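You operate a simulated robot arm through the tools that you are given. There is no shell and no other tool.

Carry out the task below with a simulated robot arm. There is one attempt and no reset: what you move stays moved.

## Task
Straighten and wipe the home sensor, then push the carriage home.
Fine: carriage switch off first, and it stays off; rag back on its shelf; the home lamp is lit; brake on at the end. What is to be rubbed or washed off counts as gone when no trace of it is left.

It is judged by the outcome, as a careful person would: the job done as asked, and still so three seconds after it is handed in. It fails if anything else is knocked over, pushed out of place, dropped, spilled or broken.

## Robot
A 7-joint arm with a three-finger gripper, fixed in place. Base frame: the origin is at the foot of the arm, x ahead of it, y to its left, z up. Units: mm, degrees, N and s.
With the tool pointing down near the work surface it reaches from about 100 to 780 mm from the base axis. Its first joint turns from -166.0 to 166.0 degrees. Payload 2.94 kg.
The tool frame sits at the grasp point between the pads (the TCP): z along the fingers, y along the line on which they close. The tips reach 30 mm beyond it. The gripper opens to 132 mm. The gripper's body begins 107 mm behind the TCP.
Orientation is that of the tool frame in the base frame, as a unit quaternion [w, x, y, z]. With the fingers straight down and closing along the base's y, the tool's x points along the base's -x, its y along +y and its z along -z.

## Interface
- The arm moves only by the tool drive_tool. Its argument "motion" is a list of rows, each a list of 7 numbers: the shift along the tool's x, y, z in units of 25 mm (1.0 is 25 mm), then the turn, a rotation vector about the tool's x, y, z in units of 6 degrees (1.0 is 6 degrees), then the gripper command, from -1 (fully open) to 1 (shut), values between in proportion. In form: [[dx, dy, dz, wx, wy, wz, fingers], ...]. A call has 1 to 20 rows; each row shifts and turns the commanded pose from where the row before left it, along the tool's axes as they then stand. A call with a number of a shift or a turn outside -1 to 1 is refused whole. Each row takes 0.2 s and may step no farther than 50 mm and 8.6 degrees from the row before; otherwise, or with a gripper value out of range, the whole call is refused. A pose out of reach is approached as far as the arm can. The call stops where the force on the tool passes 90 N (or 10 N more than at its start, if that is more) or the arm is blocked; 0.2 s more then pass. The fingers move at their own pace and stop on an object; they squeeze with about 35 N. The grip force told is the motor's: it shows also when the fingers shut on nothing. Time passes only in rows, and 0.2 s behind the last, so rows that do not move let the fingers close. It gives the time, the measured TCP pose, the force on the tool (base axes), the opening and the grip force at its end, in the units of the frame above (readings bear some noise), with the torque about the TCP (base axes, N m) and any sound that the robot's microphone picked up, and new pictures: "show" is both (left out), scene, wrist or none.
- Cameras (640 x 400 px; columns grow to the right, rows downward): "scene" is fixed at [49.5, 501.4, 1424.9]; the picture's right is [-0.45, -0.89, 0.00], its down [-0.33, 0.17, -0.93] and it looks along [0.83, -0.42, -0.37] (base axes); focal length 214 px, centre (320, 200). "wrist" rides on the gripper at [72, 3, -144] in the tool frame; the picture's right is [-0.04, 1.00, 0.00], its down [-0.88, -0.04, -0.48] and it looks along [-0.48, -0.02, 0.88] (tool axes); focal length 256 px, centre (320, 200). There is no depth. A picture from a camera that has moved, and an enlarged one, comes with that camera's place and axes in the base frame and with its lens.
- slide_trunk(by): slides the trunk up (or, below 0, down) by that many mm; the arm rides with it, the base frame stays. It gives what a move gives, with no picture.
- zoom(camera, box): a new picture of the part [left, top, right, bottom] of that camera's present view, enlarged. No time passes.
- hand_in(): hands the job in; it is judged then, once.

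Places have to be worked out from the pictures, the camera data and where the tool is seen. Open the gripper and draw the arm clear of the work before you hand the job in, unless the task says otherwise.

The tools are called after "Call:" by a JSON object that holds its "op" and its "data". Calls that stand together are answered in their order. drive_tool: Moves the arm, as the interface text tells. Its arguments: {"type":"object","properties":{"motion":{"type":"array"},"show":{"type":"string","enum":["both","scene","wrist","none"]}},"required":["motion"]} The other tools are called the same way: slide_trunk (by) slides the trunk up or down; zoom (camera, box) takes an enlarged picture of a part of a camera's view; hand_in () hands the job in.

At the start:

```text
t: 0.0
tcp_pos: [522.5, 152.7, 1428.8]
tcp_rot: [0.0, 0.0, 1.0, 0.0]
contact_force: [0.1, 0.2, 0.9]
moment: [-0.02, 0.02, 0.0]
finger_gap: 132.0
grip_force: 0.1
trunk travel left (down, up): [-350.0, 190.0]
```

scene: 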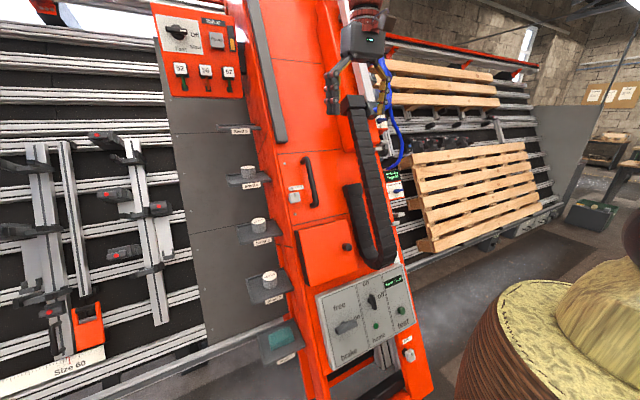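
wrist: 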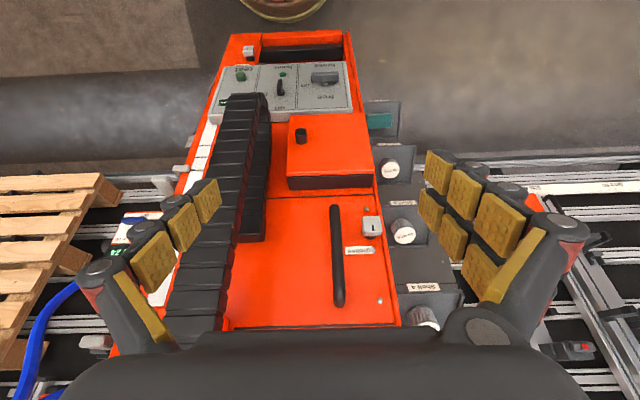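

I start by looking closer at the panel, the shelves and the carriage before moving anything.

Call:
{"op": "zoom", "data": {"camera": "scene", "box": [300, 250, 440, 400]}}

Call:
{"op": "zoom", "data": {"camera": "scene", "box": [200, 100, 320, 380]}}

Call:
{"op": "zoom", "data": {"camera": "scene", "box": [140, 0, 260, 110]}}

Call:
{"op": "zoom", "data": {"camera": "scene", "box": [280, 0, 430, 270]}}

Call:
{"op": "zoom", "data": {"camera": "wrist", "box": [160, 20, 480, 200]}}

Call:
{"op": "zoom", "data": {"camera": "wrist", "box": [40, 180, 460, 360]}}

```text
2.67 times, centred on (370, 325) of scene
camera zoom: at [49.5, 501.4, 1424.9], right [-0.45, -0.89, 0.0], down [-0.33, 0.17, -0.93], along [0.83, -0.42, -0.37], focal length 572 px, centre (187, -133)
```

zoom: 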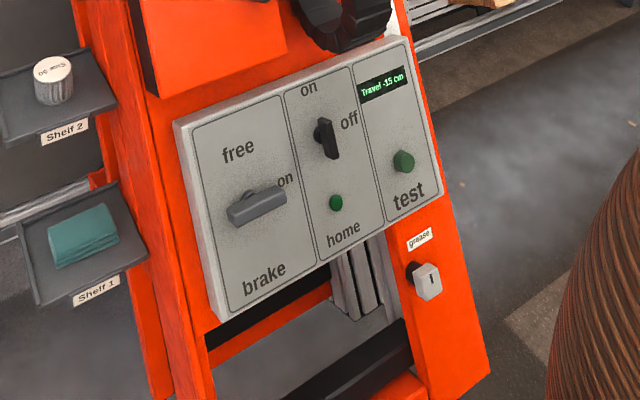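

```text
1.43 times, centred on (260, 240) of scene
camera zoom: at [49.5, 501.4, 1424.9], right [-0.45, -0.89, 0.0], down [-0.33, 0.17, -0.93], along [0.83, -0.42, -0.37], focal length 306 px, centre (406, 143)
```

zoom: 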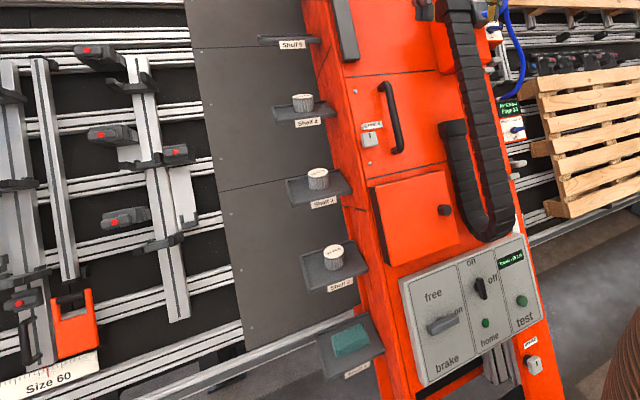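

```text
3.64 times, centred on (200, 55) of scene
camera zoom: at [49.5, 501.4, 1424.9], right [-0.45, -0.89, 0.0], down [-0.33, 0.17, -0.93], along [0.83, -0.42, -0.37], focal length 780 px, centre (756, 727)
```

zoom: 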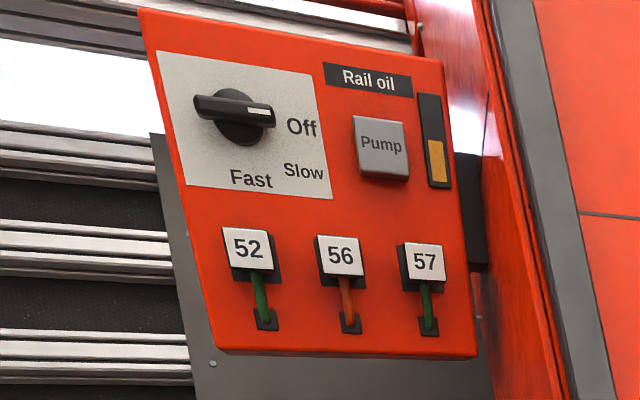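

```text
1.48 times, centred on (355, 135) of scene
camera zoom: at [49.5, 501.4, 1424.9], right [-0.45, -0.89, 0.0], down [-0.33, 0.17, -0.93], along [0.83, -0.42, -0.37], focal length 318 px, centre (268, 296)
```

zoom: 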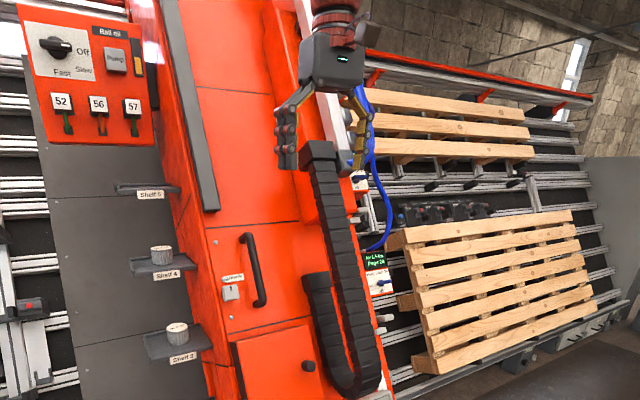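

```text
2.00 times, centred on (320, 110) of wrist
camera zoom: at [450.3, 155.0, 1572.9], right [0.04, 1.0, 0.0], down [0.88, -0.04, 0.48], along [0.48, -0.02, -0.88], focal length 512 px, centre (320, 380)
```

zoom: 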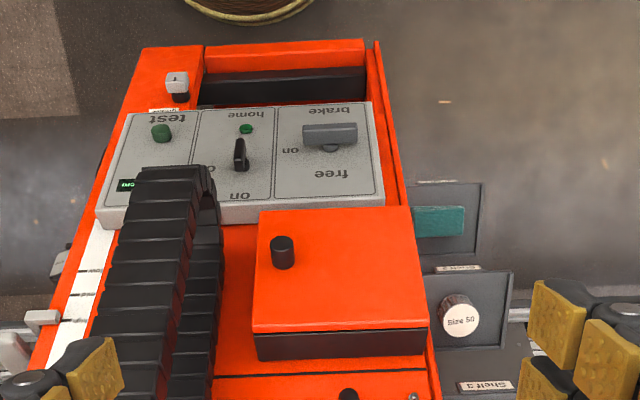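

```text
1.52 times, centred on (250, 270) of wrist
camera zoom: at [450.3, 155.0, 1572.9], right [0.04, 1.0, 0.0], down [0.88, -0.04, 0.48], along [0.48, -0.02, -0.88], focal length 390 px, centre (427, 93)
```

zoom: 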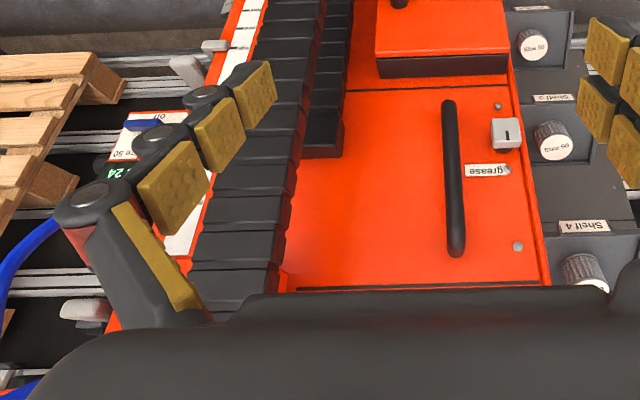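

I need more detail on the machine's middle, the carriage, and anything that may be the home sensor.

Call:
{"op": "zoom", "data": {"camera": "scene", "box": [270, 140, 350, 290]}}

Call:
{"op": "zoom", "data": {"camera": "scene", "box": [370, 80, 450, 260]}}

Call:
{"op": "zoom", "data": {"camera": "wrist", "box": [80, 130, 240, 360]}}

Call:
{"op": "zoom", "data": {"camera": "scene", "box": [200, 280, 440, 400]}}

Call:
{"op": "zoom", "data": {"camera": "wrist", "box": [320, 90, 460, 340]}}

Call:
{"op": "zoom", "data": {"camera": "scene", "box": [180, 0, 420, 150]}}

```text
2.67 times, centred on (310, 215) of scene
camera zoom: at [49.5, 501.4, 1424.9], right [-0.45, -0.89, 0.0], down [-0.33, 0.17, -0.93], along [0.83, -0.42, -0.37], focal length 572 px, centre (347, 160)
```

zoom: 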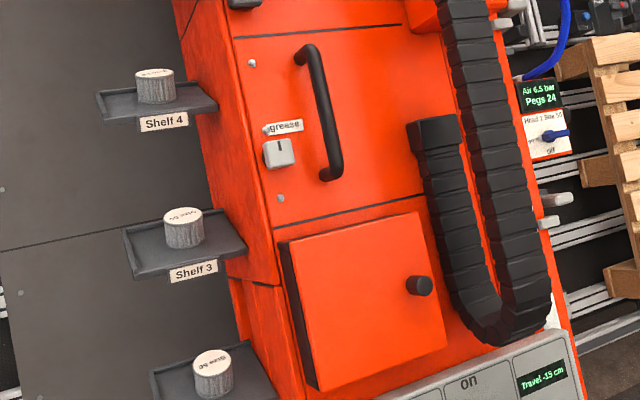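

```text
2.22 times, centred on (410, 170) of scene
camera zoom: at [49.5, 501.4, 1424.9], right [-0.45, -0.89, 0.0], down [-0.33, 0.17, -0.93], along [0.83, -0.42, -0.37], focal length 477 px, centre (120, 267)
```

zoom: 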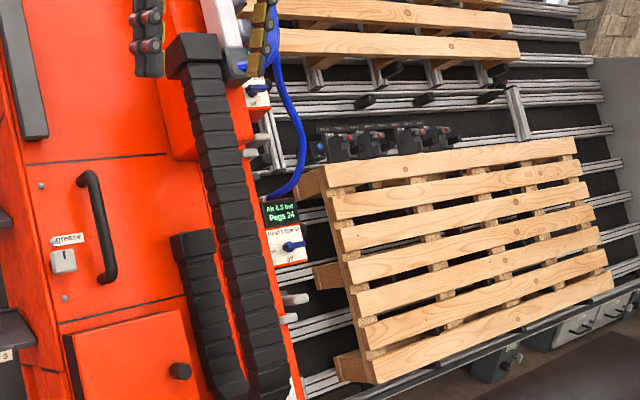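

```text
1.74 times, centred on (160, 245) of wrist
camera zoom: at [450.3, 155.0, 1572.9], right [0.04, 1.0, 0.0], down [0.88, -0.04, 0.48], along [0.48, -0.02, -0.88], focal length 445 px, centre (598, 122)
```

zoom: 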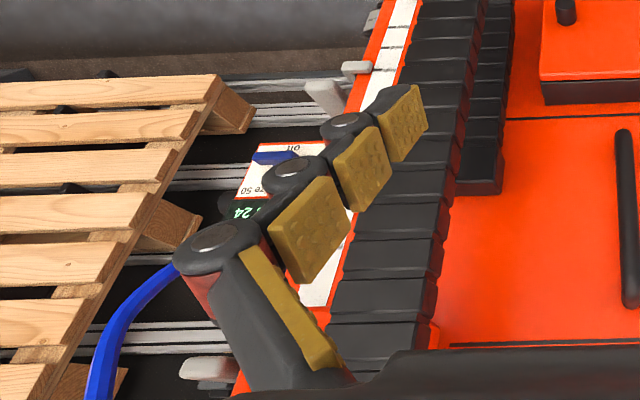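

```text
2.67 times, centred on (320, 340) of scene
camera zoom: at [49.5, 501.4, 1424.9], right [-0.45, -0.89, 0.0], down [-0.33, 0.17, -0.93], along [0.83, -0.42, -0.37], focal length 572 px, centre (320, -173)
```

zoom: 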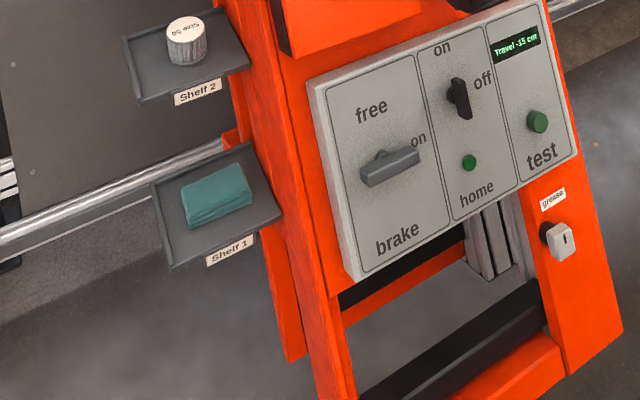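

```text
1.60 times, centred on (390, 215) of wrist
camera zoom: at [450.3, 155.0, 1572.9], right [0.04, 1.0, 0.0], down [0.88, -0.04, 0.48], along [0.48, -0.02, -0.88], focal length 410 px, centre (208, 176)
```

zoom: 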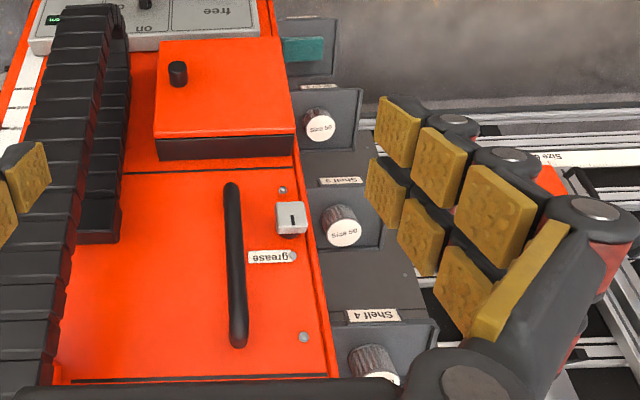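

```text
2.67 times, centred on (300, 75) of scene
camera zoom: at [49.5, 501.4, 1424.9], right [-0.45, -0.89, 0.0], down [-0.33, 0.17, -0.93], along [0.83, -0.42, -0.37], focal length 572 px, centre (373, 533)
```

zoom: 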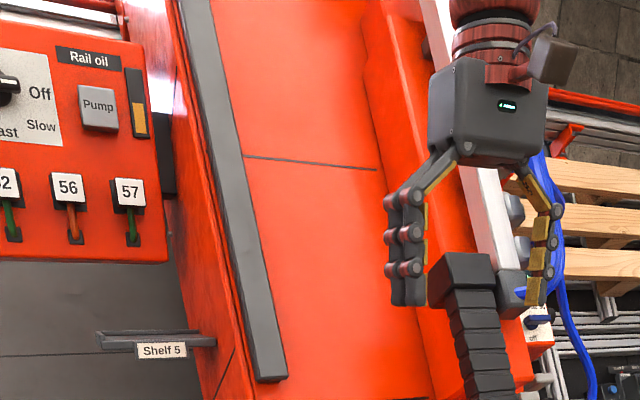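

The switch panel, rag (Shelf 1, about [657, 372, 576]) and brake (about [497, 170, 715]) are found, but not the home sensor. I tilt the tool forward in place so the wrist camera sees the column face.

Call:
{"op": "drive_tool", "data": {"motion": [[0, 0, 0, 0, -1, 0, -1], [0, 0, 0, 0, -1, 0, -1], [0, 0, 0, 0, -1, 0, -1], [0, 0, 0, 0, -1, 0, -1], [0, 0, 0, 0, -1, 0, -1], [0, 0, 0, 0, -1, 0, -1]]}}

```text
t: 1.4
tcp_pos: [522.0, 152.7, 1428.6]
tcp_rot: [0.31, 0.0, 0.951, -0.001]
contact_force: [0.1, 0.4, 0.3]
moment: [0.01, -0.01, -0.02]
finger_gap: 131.9
grip_force: 0.1
trunk travel left (down, up): [-350.0, 190.0]
camera wrist: at [379.0, 155.0, 1503.1], right [0.04, 1.0, 0.03], down [0.43, -0.04, 0.9], along [0.9, -0.02, -0.43], focal length 256 px, centre (320, 200)
```

scene: 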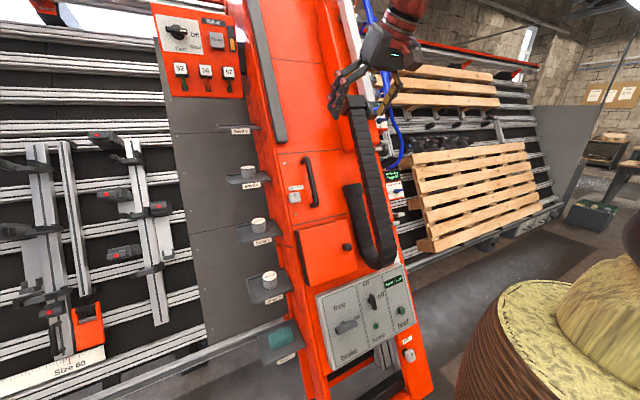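
wrist: 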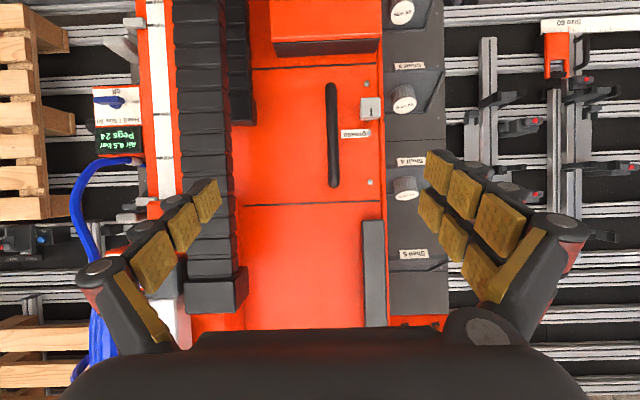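

The view shows the column face but nothing like a sensor yet. I tilt further to look at the column's upper part.

Call:
{"op": "drive_tool", "data": {"motion": [[0, 0, 0, 0, -1, 0, -1], [0, 0, 0, 0, -1, 0, -1], [0, 0, 0, 0, -1, 0, -1], [0, 0, 0, 0, -1, 0, -1], [0, 0, 0, 0, -1, 0, -1], [0, 0, 0, 0, -1, 0, -1]], "show": "wrist"}}

```text
t: 2.8
tcp_pos: [521.5, 153.6, 1429.8]
tcp_rot: [0.588, 0.0, 0.809, 0.001]
contact_force: [0.0, 0.6, 0.3]
moment: [-0.01, 0.0, 0.0]
finger_gap: 132.0
grip_force: 0.0
trunk travel left (down, up): [-350.0, 190.0]
camera wrist: at [362.9, 155.1, 1405.1], right [0.01, 1.0, 0.04], down [-0.18, -0.04, 0.98], along [0.98, -0.02, 0.18], focal length 256 px, centre (320, 200)
```

wrist: 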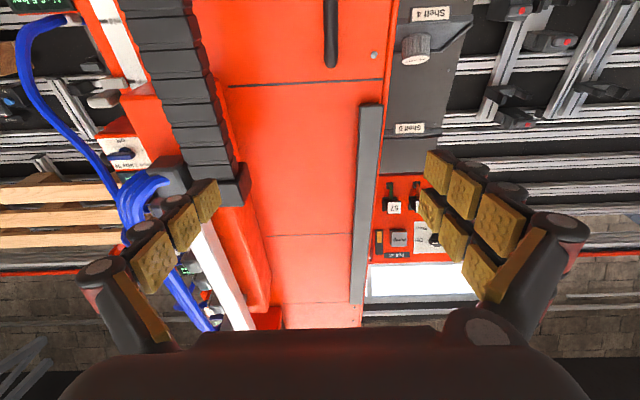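

Call:
{"op": "zoom", "data": {"camera": "wrist", "box": [60, 80, 280, 340]}}

Call:
{"op": "zoom", "data": {"camera": "wrist", "box": [0, 0, 200, 130]}}

Call:
{"op": "zoom", "data": {"camera": "wrist", "box": [320, 0, 480, 300]}}

```text
1.54 times, centred on (170, 210) of wrist
camera zoom: at [362.9, 155.1, 1405.1], right [0.01, 1.0, 0.04], down [-0.18, -0.04, 0.98], along [0.98, -0.02, 0.18], focal length 394 px, centre (551, 185)
```

zoom: 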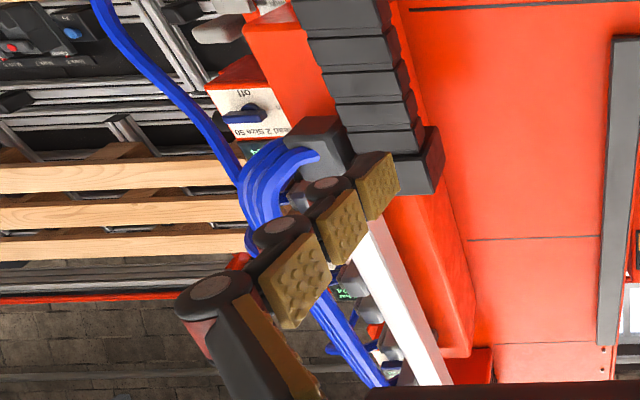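

```text
3.08 times, centred on (100, 65) of wrist
camera zoom: at [362.9, 155.1, 1405.1], right [0.01, 1.0, 0.04], down [-0.18, -0.04, 0.98], along [0.98, -0.02, 0.18], focal length 788 px, centre (997, 615)
```

zoom: 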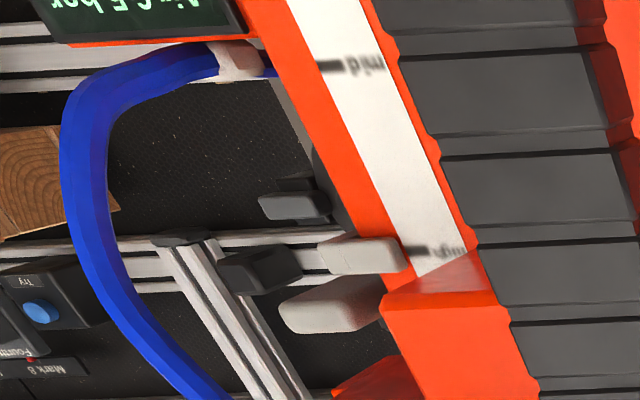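

```text
1.33 times, centred on (400, 150) of wrist
camera zoom: at [362.9, 155.1, 1405.1], right [0.01, 1.0, 0.04], down [-0.18, -0.04, 0.98], along [0.98, -0.02, 0.18], focal length 341 px, centre (213, 267)
```

zoom: 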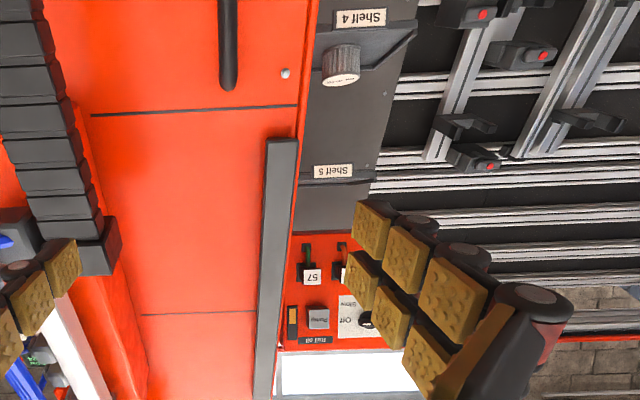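

The column leans back and the scale with levers is on its right edge. I return to the tilt that looks square at the column face and pull back, then will lower the trunk to inspect the lower area.

Call:
{"op": "drive_tool", "data": {"motion": [[0, 0, 0, 0, 1, 0, -1], [0, 0, 0, 0, 1, 0, -1], [0, 0, 0, 0, 1, 0, -1], [0, 0, 0, 0, 1, 0, -1], [0, 0, 0, 0, 1, 0, -1], [0, 0, 0, 0, 1, 0, -1], [0.81, 0, -0.59, 0, 0, 0, -1], [0.81, 0, -0.59, 0, 0, 0, -1], [0.81, 0, -0.59, 0, 0, 0, -1], [0.81, 0, -0.59, 0, 0, 0, -1]], "show": "none"}}

Call:
{"op": "slide_trunk", "data": {"by": -300}}

Call:
{"op": "zoom", "data": {"camera": "wrist", "box": [0, 0, 640, 400]}}

Call:
{"op": "zoom", "data": {"camera": "scene", "box": [0, 0, 640, 400]}}

```text
t: 5.0
tcp_pos: [420.0, 153.0, 1428.7]
tcp_rot: [0.309, 0.001, 0.951, -0.001]
contact_force: [0.1, -0.6, 0.0]
moment: [0.0, -0.05, 0.05]
finger_gap: 132.1
grip_force: 0.1
trunk travel left (down, up): [-350.0, 190.0]
```

```text
t: 8.0
tcp_pos: [420.6, 154.5, 1129.8]
tcp_rot: [0.309, 0.0, 0.951, 0.0]
contact_force: [0.2, 0.5, -0.2]
moment: [-0.03, 0.02, 0.01]
finger_gap: 131.9
grip_force: 0.0
trunk travel left (down, up): [-50.0, 490.0]
```

```text
1.00 times, centred on (320, 200) of wrist (not enlarged: the box is as wide or as high as the picture)
camera zoom: at [278.8, 155.3, 1203.4], right [0.04, 1.0, 0.03], down [0.43, -0.04, 0.9], along [0.9, -0.02, -0.43], focal length 256 px, centre (320, 200)
```

zoom: 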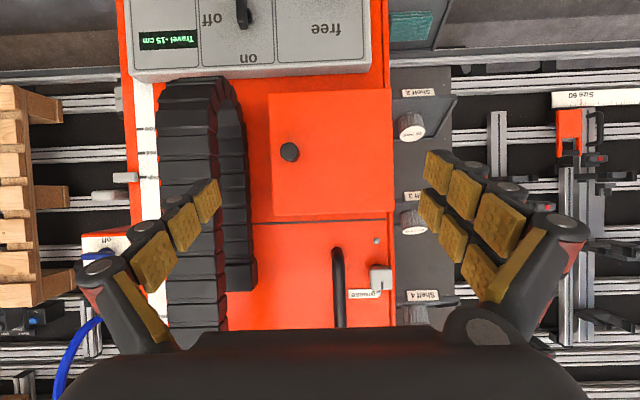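

```text
1.00 times, centred on (320, 200) of scene (not enlarged: the box is as wide or as high as the picture)
camera zoom: at [49.5, 501.4, 1424.9], right [-0.45, -0.89, 0.0], down [-0.33, 0.17, -0.93], along [0.83, -0.42, -0.37], focal length 214 px, centre (320, 200)
```

zoom: 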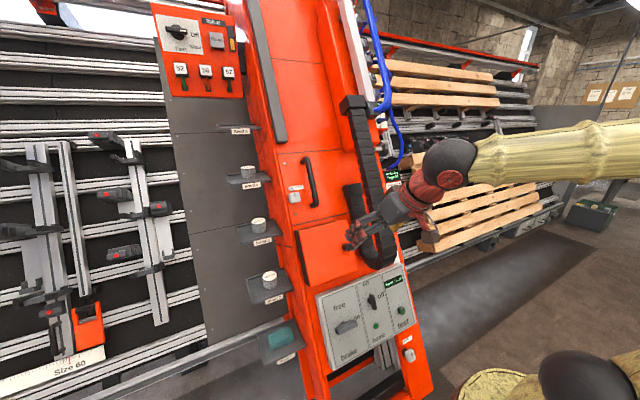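

The panel is at the top of this view. I move down and back to look straight at the panel and the area below it.

Call:
{"op": "drive_tool", "data": {"motion": [[0.96, 0, 0.72, 0, 0, 0, -1], [0.96, 0, 0.72, 0, 0, 0, -1], [0.96, 0, 0.72, 0, 0, 0, -1], [0.96, 0, 0.72, 0, 0, 0, -1], [0.96, 0, 0.72, 0, 0, 0, -1], [0.96, 0, 0.72, 0, 0, 0, -1], [0.96, 0, 0.72, 0, 0, 0, -1], [0.96, 0, 0.72, 0, 0, 0, -1]]}}

```text
t: 9.8
tcp_pos: [350.2, 153.8, 901.4]
tcp_rot: [0.309, -0.001, 0.951, 0.001]
contact_force: [-0.4, -0.6, -0.1]
moment: [0.02, 0.0, 0.03]
finger_gap: 131.8
grip_force: 0.0
trunk travel left (down, up): [-50.0, 490.0]
camera wrist: at [207.8, 155.4, 973.9], right [0.03, 1.0, 0.03], down [0.43, -0.04, 0.9], along [0.9, -0.02, -0.43], focal length 256 px, centre (320, 200)
```

scene: 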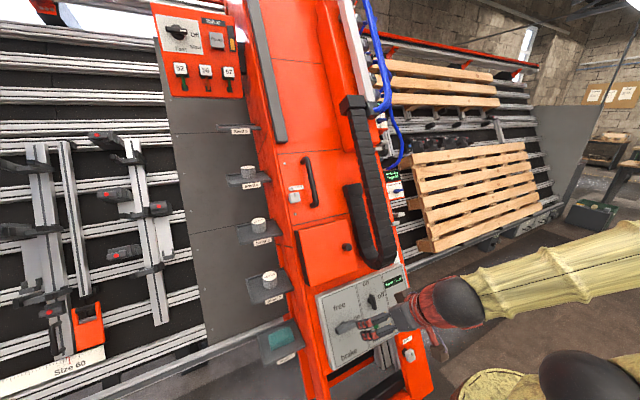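
wrist: 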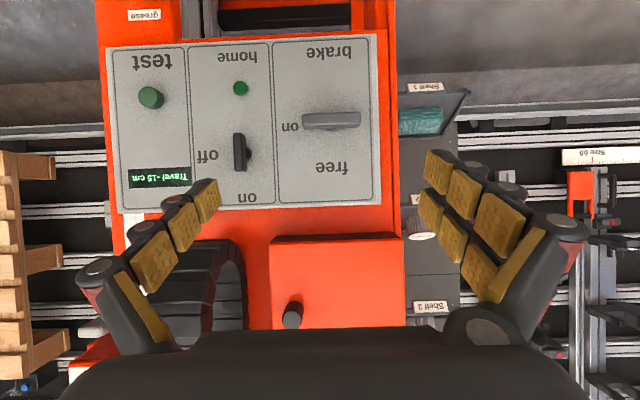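

Call:
{"op": "drive_tool", "data": {"motion": [[0, 0, 0, 0, 1, 0, -1], [0, 0, 0, 0, 1, 0, -1], [0, 0, 0, 0, 1, 0, -1], [0, 0, 0, 0, 1, 0, -1]], "show": "wrist"}}

Call:
{"op": "zoom", "data": {"camera": "wrist", "box": [80, 0, 400, 200]}}

```text
t: 10.8
tcp_pos: [350.6, 152.9, 899.1]
tcp_rot: [0.105, -0.001, 0.995, 0.001]
contact_force: [0.1, 0.2, -0.9]
moment: [0.01, -0.02, -0.01]
finger_gap: 131.7
grip_force: 0.1
trunk travel left (down, up): [-50.0, 490.0]
camera wrist: at [250.3, 154.9, 1025.6], right [0.04, 1.0, 0.01], down [0.76, -0.04, 0.65], along [0.65, -0.02, -0.76], focal length 256 px, centre (320, 200)
```

wrist: 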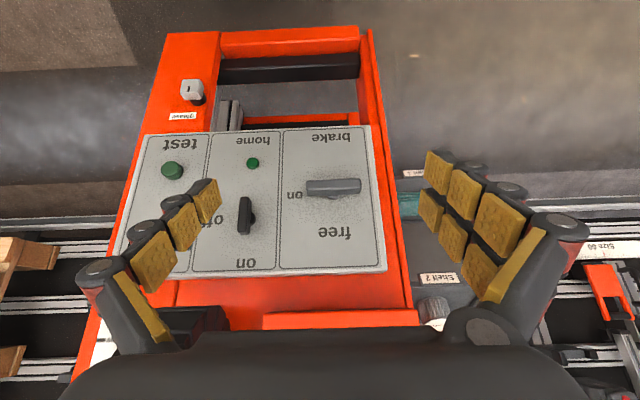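

```text
2.00 times, centred on (240, 100) of wrist
camera zoom: at [250.3, 154.9, 1025.6], right [0.04, 1.0, 0.01], down [0.76, -0.04, 0.65], along [0.65, -0.02, -0.76], focal length 512 px, centre (480, 400)
```

zoom: 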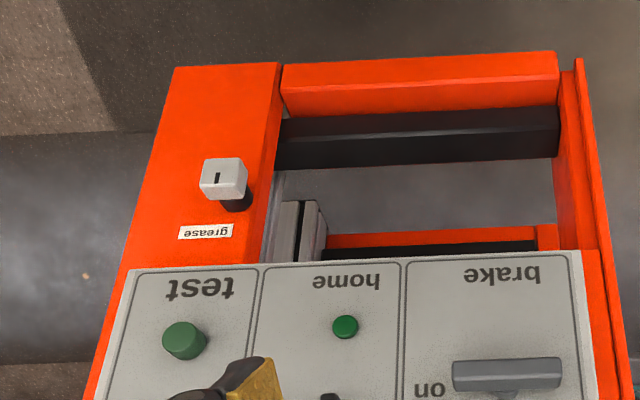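

The "grease" heads look like fixed grease points, not the sensor. I look at the column's right edge (scale, white tabs) from the right-hand side.

Call:
{"op": "drive_tool", "data": {"motion": [[0, 0, 0, 0, -1, 0, -1], [0, 0, 0, 0, -1, 0, -1], [0, 0, 0, 0, -1, 0, -1], [0, 0, 0, 0, -1, 0, -1], [-0.47, -1, -0.65, 0, 0, 0, -1], [-0.47, -1, -0.65, 0, 0, 0, -1], [-0.47, -1, -0.65, 0, 0, 0, -1], [-0.47, -1, -0.65, 0, 0, 0, -1], [-0.47, -1, -0.65, 0, 0, 0, -1], [-0.47, -1, -0.65, 0, 0, 0, -1], [-0.47, -1, -0.65, 0, 0, 0, -1], [-0.47, -1, -0.65, 0, 0, 0, -1], [-0.47, -1, -0.65, 0, 0, 0, -1], [-0.47, -1, -0.65, 0, 0, 0, -1]]}}

Call:
{"op": "zoom", "data": {"camera": "wrist", "box": [180, 0, 480, 190]}}

```text
t: 13.8
tcp_pos: [351.5, -96.6, 1099.7]
tcp_rot: [0.309, 0.0, 0.951, 0.0]
contact_force: [0.0, 0.7, 0.0]
moment: [-0.02, -0.05, 0.04]
finger_gap: 131.9
grip_force: 0.1
trunk travel left (down, up): [-50.0, 490.0]
camera wrist: at [208.7, -95.1, 1174.2], right [0.03, 1.0, 0.03], down [0.43, -0.04, 0.9], along [0.9, -0.02, -0.43], focal length 256 px, centre (320, 200)
```

scene: 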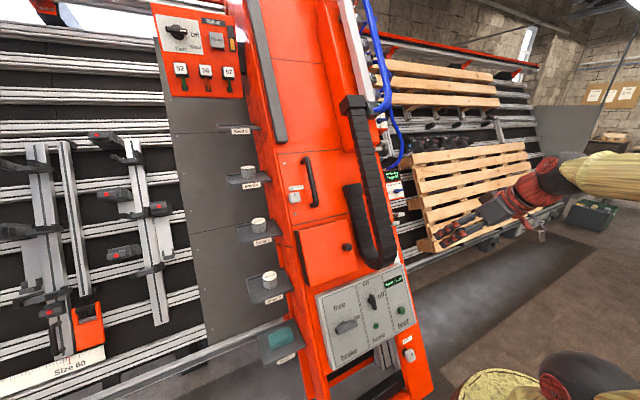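
wrist: 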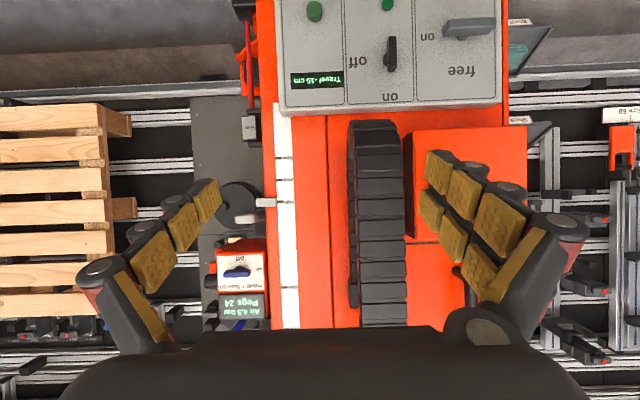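

```text
2.11 times, centred on (330, 95) of wrist
camera zoom: at [208.7, -95.1, 1174.2], right [0.03, 1.0, 0.03], down [0.43, -0.04, 0.9], along [0.9, -0.02, -0.43], focal length 539 px, centre (299, 421)
```

zoom: 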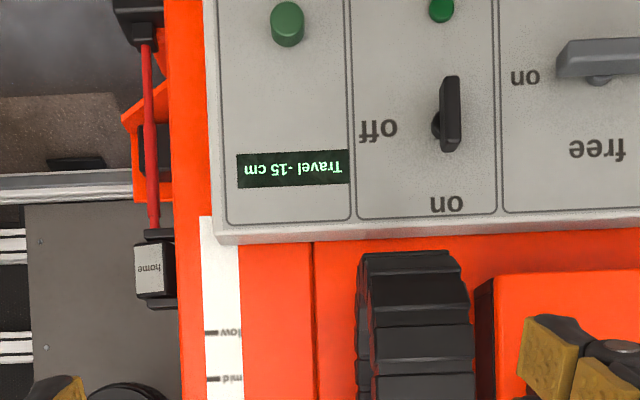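

There's a block labelled "home" with a red rod on the column's right side. I zoom in and move right/down to see that side better.

Call:
{"op": "zoom", "data": {"camera": "wrist", "box": [180, 0, 300, 150]}}

Call:
{"op": "drive_tool", "data": {"motion": [[0.47, -1, 0.65, 0, 0, 0, -1], [0.47, -1, 0.65, 0, 0, 0, -1], [0.47, -1, 0.65, 0, 0, 0, -1], [0.47, -1, 0.65, 0, 0, 0, -1], [0.47, -1, 0.65, 0, 0, 0, -1], [0.47, -1, 0.65, 0, 0, 0, -1], [0.47, -0.8, 0.65, 0, 0, 0, -1], [0.47, -0.8, 0.65, 0, 0, 0, -1]]}}

```text
2.67 times, centred on (240, 75) of wrist
camera zoom: at [208.7, -95.1, 1174.2], right [0.03, 1.0, 0.03], down [0.43, -0.04, 0.9], along [0.9, -0.02, -0.43], focal length 683 px, centre (533, 533)
```

zoom: 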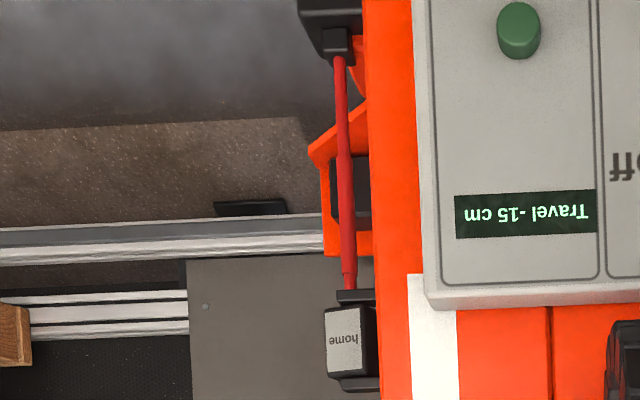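

```text
t: 15.3
tcp_pos: [387.5, -195.9, 987.8]
tcp_rot: [0.315, -0.08, 0.945, 0.015]
contact_force: [0.2, 0.4, 0.0]
moment: [-0.08, -0.02, 0.0]
finger_gap: 131.7
grip_force: 0.1
trunk travel left (down, up): [-50.0, 490.0]
stopped in row 7: the arm was blocked; the commanded pose is now the measured one
camera wrist: at [244.3, -215.5, 1059.0], right [-0.13, 0.99, 0.0], down [0.42, 0.05, 0.91], along [0.9, 0.12, -0.42], focal length 256 px, centre (320, 200)
```

scene: 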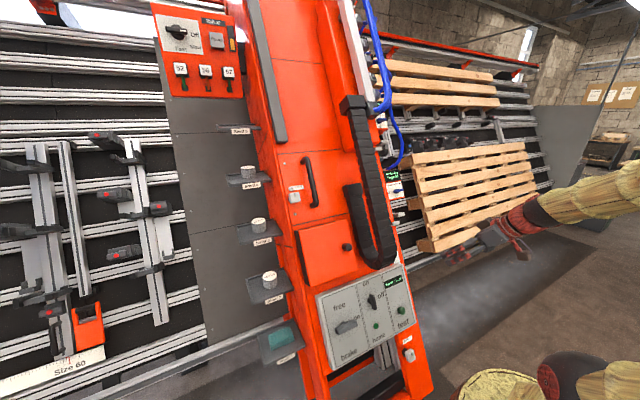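
wrist: 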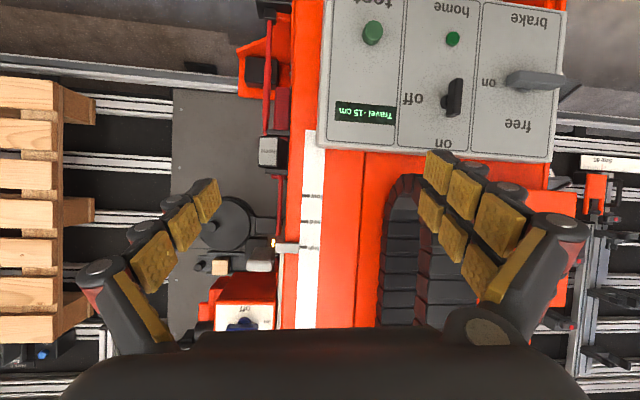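

The arm hit a limit there, but the view is useful. I zoom on the right side of the column.

Call:
{"op": "zoom", "data": {"camera": "wrist", "box": [180, 0, 340, 100]}}

Call:
{"op": "zoom", "data": {"camera": "wrist", "box": [180, 100, 340, 200]}}

Call:
{"op": "zoom", "data": {"camera": "wrist", "box": [160, 180, 340, 340]}}

```text
4.00 times, centred on (260, 50) of wrist
camera zoom: at [244.3, -215.5, 1059.0], right [-0.13, 0.99, 0.0], down [0.42, 0.05, 0.91], along [0.9, 0.12, -0.42], focal length 1024 px, centre (560, 800)
```

zoom: 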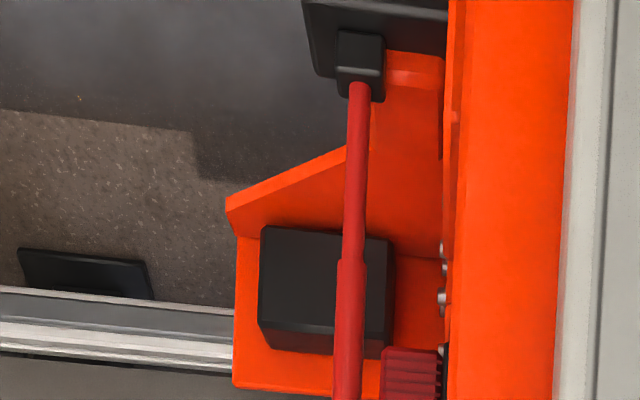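

```text
4.00 times, centred on (260, 150) of wrist
camera zoom: at [244.3, -215.5, 1059.0], right [-0.13, 0.99, 0.0], down [0.42, 0.05, 0.91], along [0.9, 0.12, -0.42], focal length 1024 px, centre (560, 400)
```

zoom: 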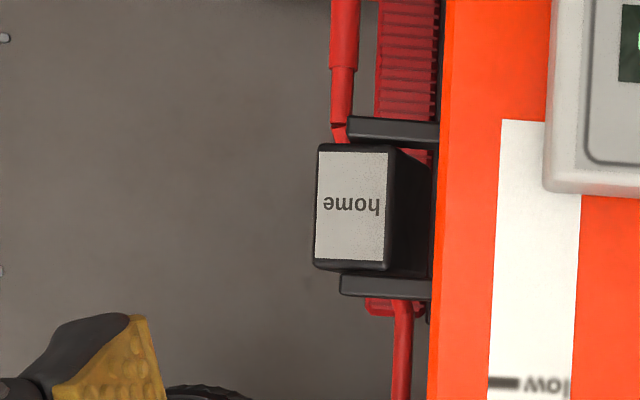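

```text
2.50 times, centred on (250, 260) of wrist
camera zoom: at [244.3, -215.5, 1059.0], right [-0.13, 0.99, 0.0], down [0.42, 0.05, 0.91], along [0.9, 0.12, -0.42], focal length 640 px, centre (495, 50)
```

zoom: 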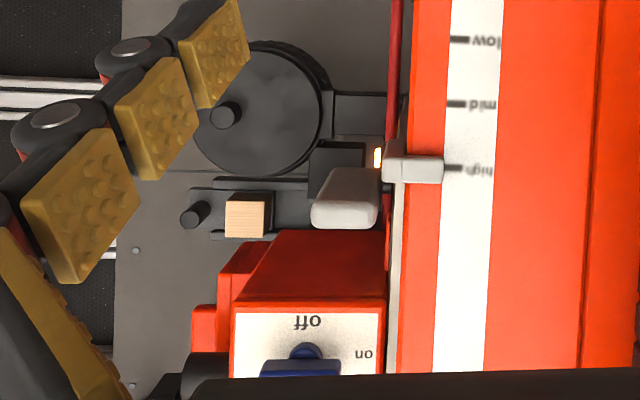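

The "home" block is at about [654, -259, 773] on the column's right flank. I yaw the tool to the left (about the vertical) so the camera looks at that flank.

Call:
{"op": "drive_tool", "data": {"motion": [[0, 0, 0, -0.59, 0, -0.81, -1], [0, 0, 0, -0.59, 0, -0.81, -1], [0, 0, 0, -0.59, 0, -0.81, -1], [0, 0, 0, -0.59, 0, -0.81, -1]]}}

```text
t: 16.3
tcp_pos: [385.7, -197.3, 984.1]
tcp_rot: [0.3, -0.276, 0.91, 0.079]
contact_force: [0.0, -0.1, -0.5]
moment: [-0.02, 0.03, -0.02]
finger_gap: 132.1
grip_force: 0.0
trunk travel left (down, up): [-50.0, 490.0]
camera wrist: at [264.5, -272.7, 1058.7], right [-0.52, 0.85, 0.0], down [0.37, 0.22, 0.9], along [0.77, 0.47, -0.43], focal length 256 px, centre (320, 200)
```

scene: 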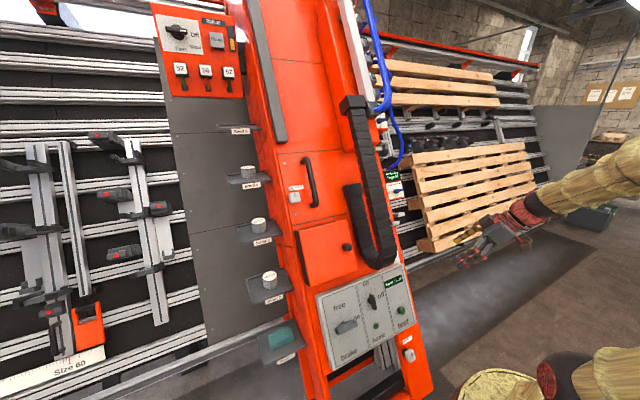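
wrist: 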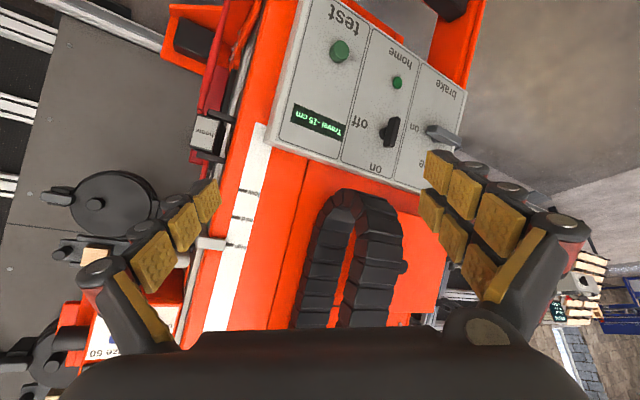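

Good view of the flank. I shift along the tool's -y (to the right and forward) to bring the home block into the middle.

Call:
{"op": "drive_tool", "data": {"motion": [[0, -1, 0, 0, 0, 0, -1], [0, -1, 0, 0, 0, 0, -1], [0, -1, 0, 0, 0, 0, -1], [0, -1, 0, 0, 0, 0, -1], [0, -1, 0, 0, 0, 0, -1], [0, -1, 0, 0, 0, 0, -1]], "show": "wrist"}}

Call:
{"op": "zoom", "data": {"camera": "wrist", "box": [180, 0, 420, 200]}}

```text
t: 17.7
tcp_pos: [469.8, -322.8, 991.3]
tcp_rot: [0.301, -0.276, 0.909, 0.077]
contact_force: [0.1, 1.1, 0.5]
moment: [-0.02, -0.04, -0.02]
finger_gap: 131.9
grip_force: 0.0
trunk travel left (down, up): [-50.0, 490.0]
camera wrist: at [347.6, -398.1, 1064.6], right [-0.52, 0.85, 0.0], down [0.37, 0.22, 0.9], along [0.77, 0.47, -0.43], focal length 256 px, centre (320, 200)
```

wrist: 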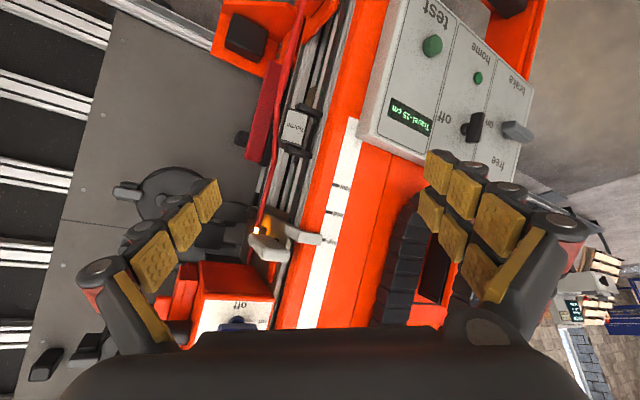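

```text
2.00 times, centred on (300, 100) of wrist
camera zoom: at [347.6, -398.1, 1064.6], right [-0.52, 0.85, 0.0], down [0.37, 0.22, 0.9], along [0.77, 0.47, -0.43], focal length 512 px, centre (360, 400)
```

zoom: 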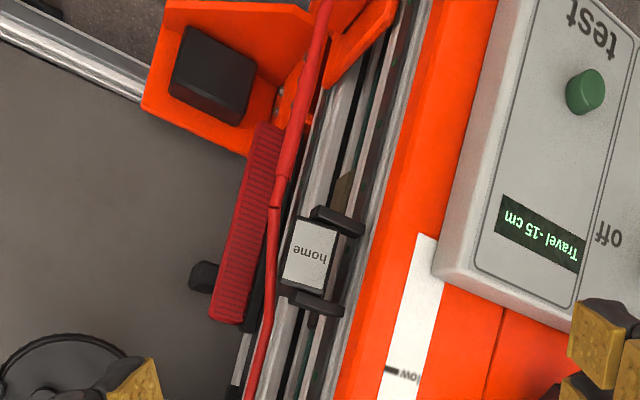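

Call:
{"op": "zoom", "data": {"camera": "wrist", "box": [250, 80, 350, 160]}}

Call:
{"op": "zoom", "data": {"camera": "wrist", "box": [200, 0, 400, 110]}}

Call:
{"op": "zoom", "data": {"camera": "wrist", "box": [100, 150, 340, 340]}}

```text
5.00 times, centred on (300, 120) of wrist
camera zoom: at [347.6, -398.1, 1064.6], right [-0.52, 0.85, 0.0], down [0.37, 0.22, 0.9], along [0.77, 0.47, -0.43], focal length 1280 px, centre (420, 600)
```

zoom: 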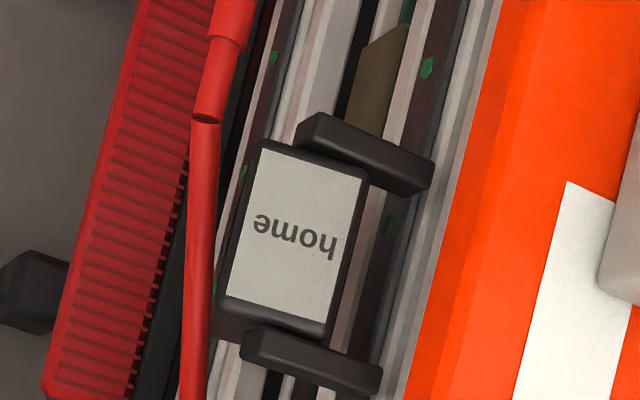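

```text
3.20 times, centred on (300, 55) of wrist
camera zoom: at [347.6, -398.1, 1064.6], right [-0.52, 0.85, 0.0], down [0.37, 0.22, 0.9], along [0.77, 0.47, -0.43], focal length 819 px, centre (384, 664)
```

zoom: 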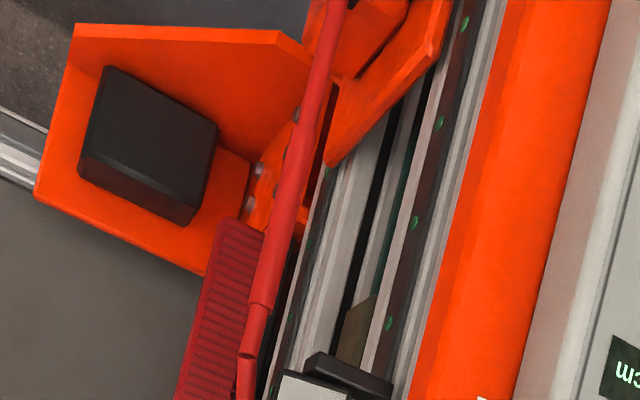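

```text
2.11 times, centred on (220, 245) of wrist
camera zoom: at [347.6, -398.1, 1064.6], right [-0.52, 0.85, 0.0], down [0.37, 0.22, 0.9], along [0.77, 0.47, -0.43], focal length 539 px, centre (530, 105)
```

zoom: 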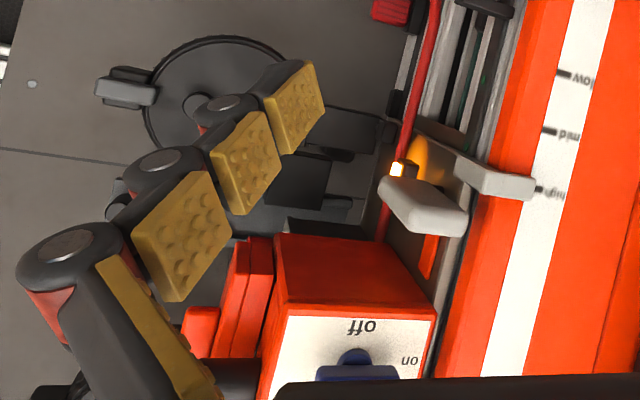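

The "home" box sits between two black guides on the flank rail, and there is an olive-brown wedge just below it. I yaw further left to look straight onto the flank from the right.

Call:
{"op": "drive_tool", "data": {"motion": [[0, -0.6, 0, -0.59, -0.02, -0.81, -1], [0, -0.6, 0, -0.59, -0.02, -0.81, -1], [0, -0.6, 0, -0.59, -0.02, -0.81, -1], [0, -0.6, 0, -0.59, -0.02, -0.81, -1], [0, -0.6, 0, -0.59, -0.02, -0.81, -1], [0, -0.6, 0, -0.59, -0.02, -0.81, -1]]}}

Call:
{"op": "zoom", "data": {"camera": "wrist", "box": [200, 0, 440, 150]}}

```text
t: 19.1
tcp_pos: [536.3, -380.5, 993.4]
tcp_rot: [0.261, -0.545, 0.779, 0.166]
contact_force: [0.0, 0.9, 0.4]
moment: [-0.03, -0.03, -0.01]
finger_gap: 131.9
grip_force: 0.1
trunk travel left (down, up): [-50.0, 490.0]
camera wrist: at [481.3, -513.9, 1066.5], right [-0.92, 0.38, 0.0], down [0.17, 0.4, 0.9], along [0.35, 0.83, -0.43], focal length 256 px, centre (320, 200)
```

scene: 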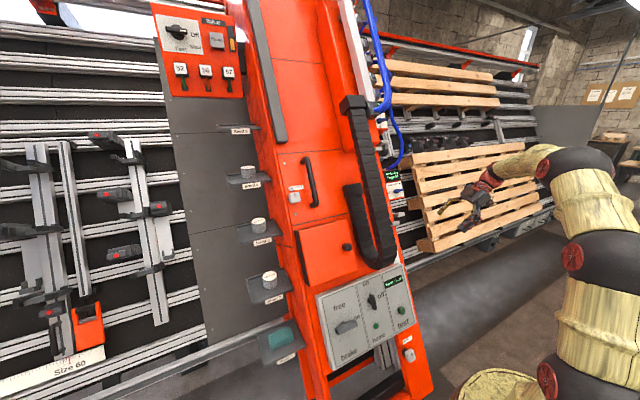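
wrist: 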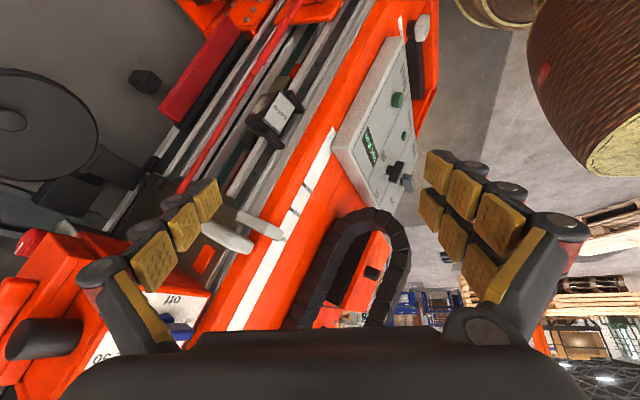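

```text
2.67 times, centred on (320, 75) of wrist
camera zoom: at [481.3, -513.9, 1066.5], right [-0.92, 0.38, 0.0], down [0.17, 0.4, 0.9], along [0.35, 0.83, -0.43], focal length 683 px, centre (320, 533)
```

zoom: 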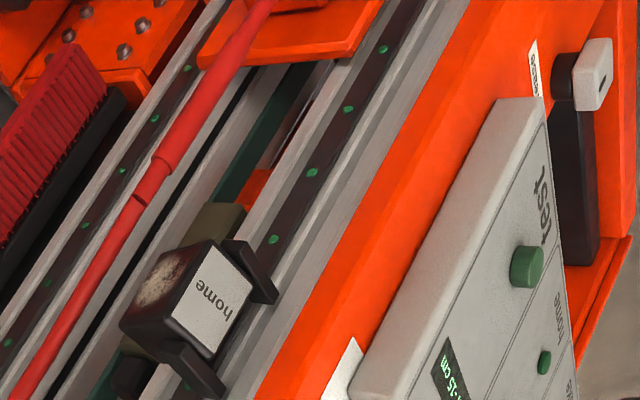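

The home sensor's outer face carries a pale smear and the box seems twisted relative to its bracket. I zoom in on it.

Call:
{"op": "zoom", "data": {"camera": "wrist", "box": [235, 70, 325, 155]}}

Call:
{"op": "zoom", "data": {"camera": "wrist", "box": [170, 0, 380, 130]}}

Call:
{"op": "zoom", "data": {"camera": "wrist", "box": [0, 30, 320, 340]}}

```text
4.71 times, centred on (280, 112) of wrist
camera zoom: at [481.3, -513.9, 1066.5], right [-0.92, 0.38, 0.0], down [0.17, 0.4, 0.9], along [0.35, 0.83, -0.43], focal length 1205 px, centre (508, 612)
```

zoom: 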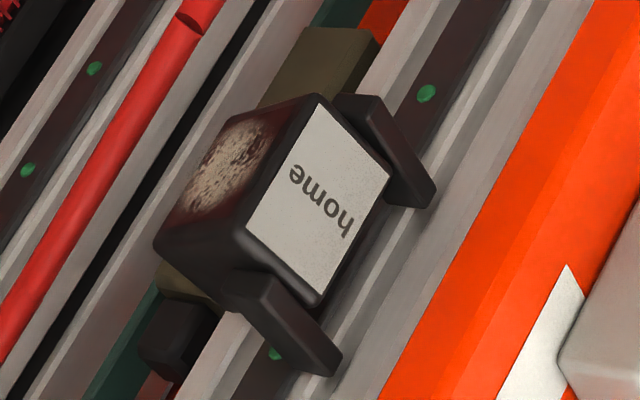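

```text
3.05 times, centred on (275, 65) of wrist
camera zoom: at [481.3, -513.9, 1066.5], right [-0.92, 0.38, 0.0], down [0.17, 0.4, 0.9], along [0.35, 0.83, -0.43], focal length 780 px, centre (457, 611)
```

zoom: 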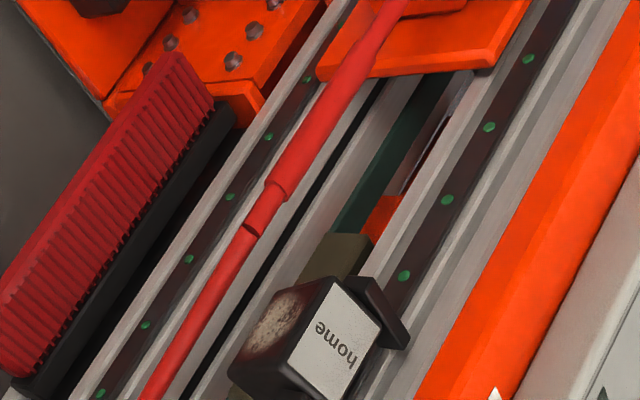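

```text
1.29 times, centred on (160, 185) of wrist
camera zoom: at [481.3, -513.9, 1066.5], right [-0.92, 0.38, 0.0], down [0.17, 0.4, 0.9], along [0.35, 0.83, -0.43], focal length 330 px, centre (526, 219)
```

zoom: 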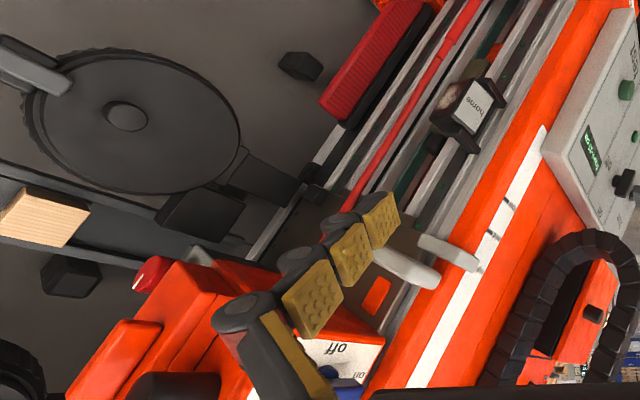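

The sensor box is seen twisted about the column axis between its two lugs, with the smear on its side face. Now I lower and back off to see the carriage on the rails below.

Call:
{"op": "drive_tool", "data": {"motion": [[0.96, -0.2, 0.3, 0, 0, 0, -1], [0.96, -0.2, 0.3, 0, 0, 0, -1], [0.96, -0.2, 0.3, 0, 0, 0, -1], [0.96, -0.2, 0.3, 0, 0, 0, -1], [0.96, -0.2, 0.3, 0, 0, 0, -1]]}}

Call:
{"op": "zoom", "data": {"camera": "wrist", "box": [120, 0, 440, 200]}}

```text
t: 20.3
tcp_pos: [535.5, -460.5, 892.0]
tcp_rot: [0.261, -0.545, 0.779, 0.166]
contact_force: [0.5, -0.1, 0.2]
moment: [-0.07, -0.02, -0.01]
finger_gap: 132.1
grip_force: 0.0
trunk travel left (down, up): [-50.0, 490.0]
camera wrist: at [480.7, -594.0, 966.2], right [-0.92, 0.38, 0.0], down [0.17, 0.4, 0.9], along [0.35, 0.83, -0.43], focal length 256 px, centre (320, 200)
```

scene: 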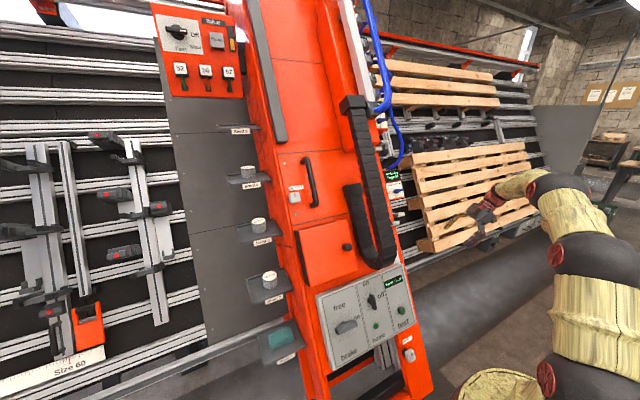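
wrist: 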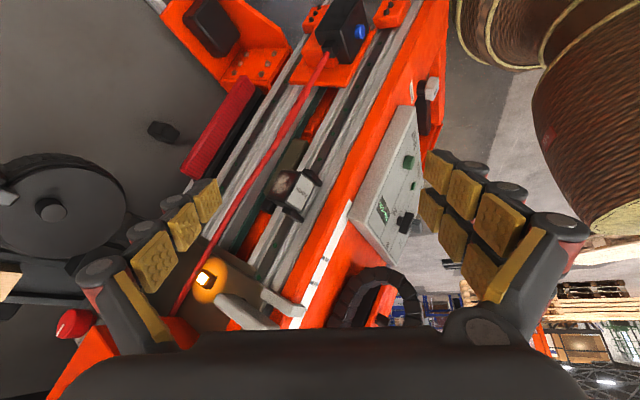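

```text
2.00 times, centred on (280, 100) of wrist
camera zoom: at [480.7, -594.0, 966.2], right [-0.92, 0.38, 0.0], down [0.17, 0.4, 0.9], along [0.35, 0.83, -0.43], focal length 512 px, centre (400, 400)
```

zoom: 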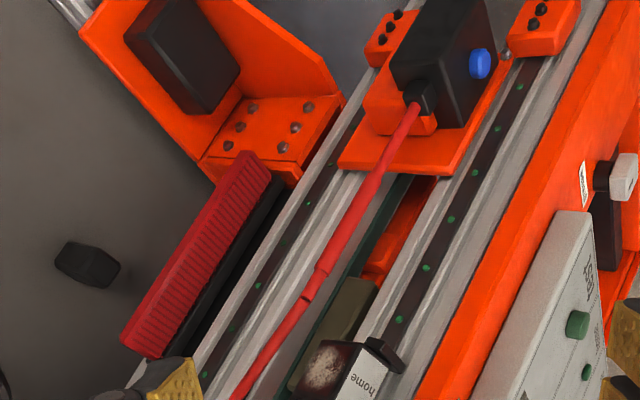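

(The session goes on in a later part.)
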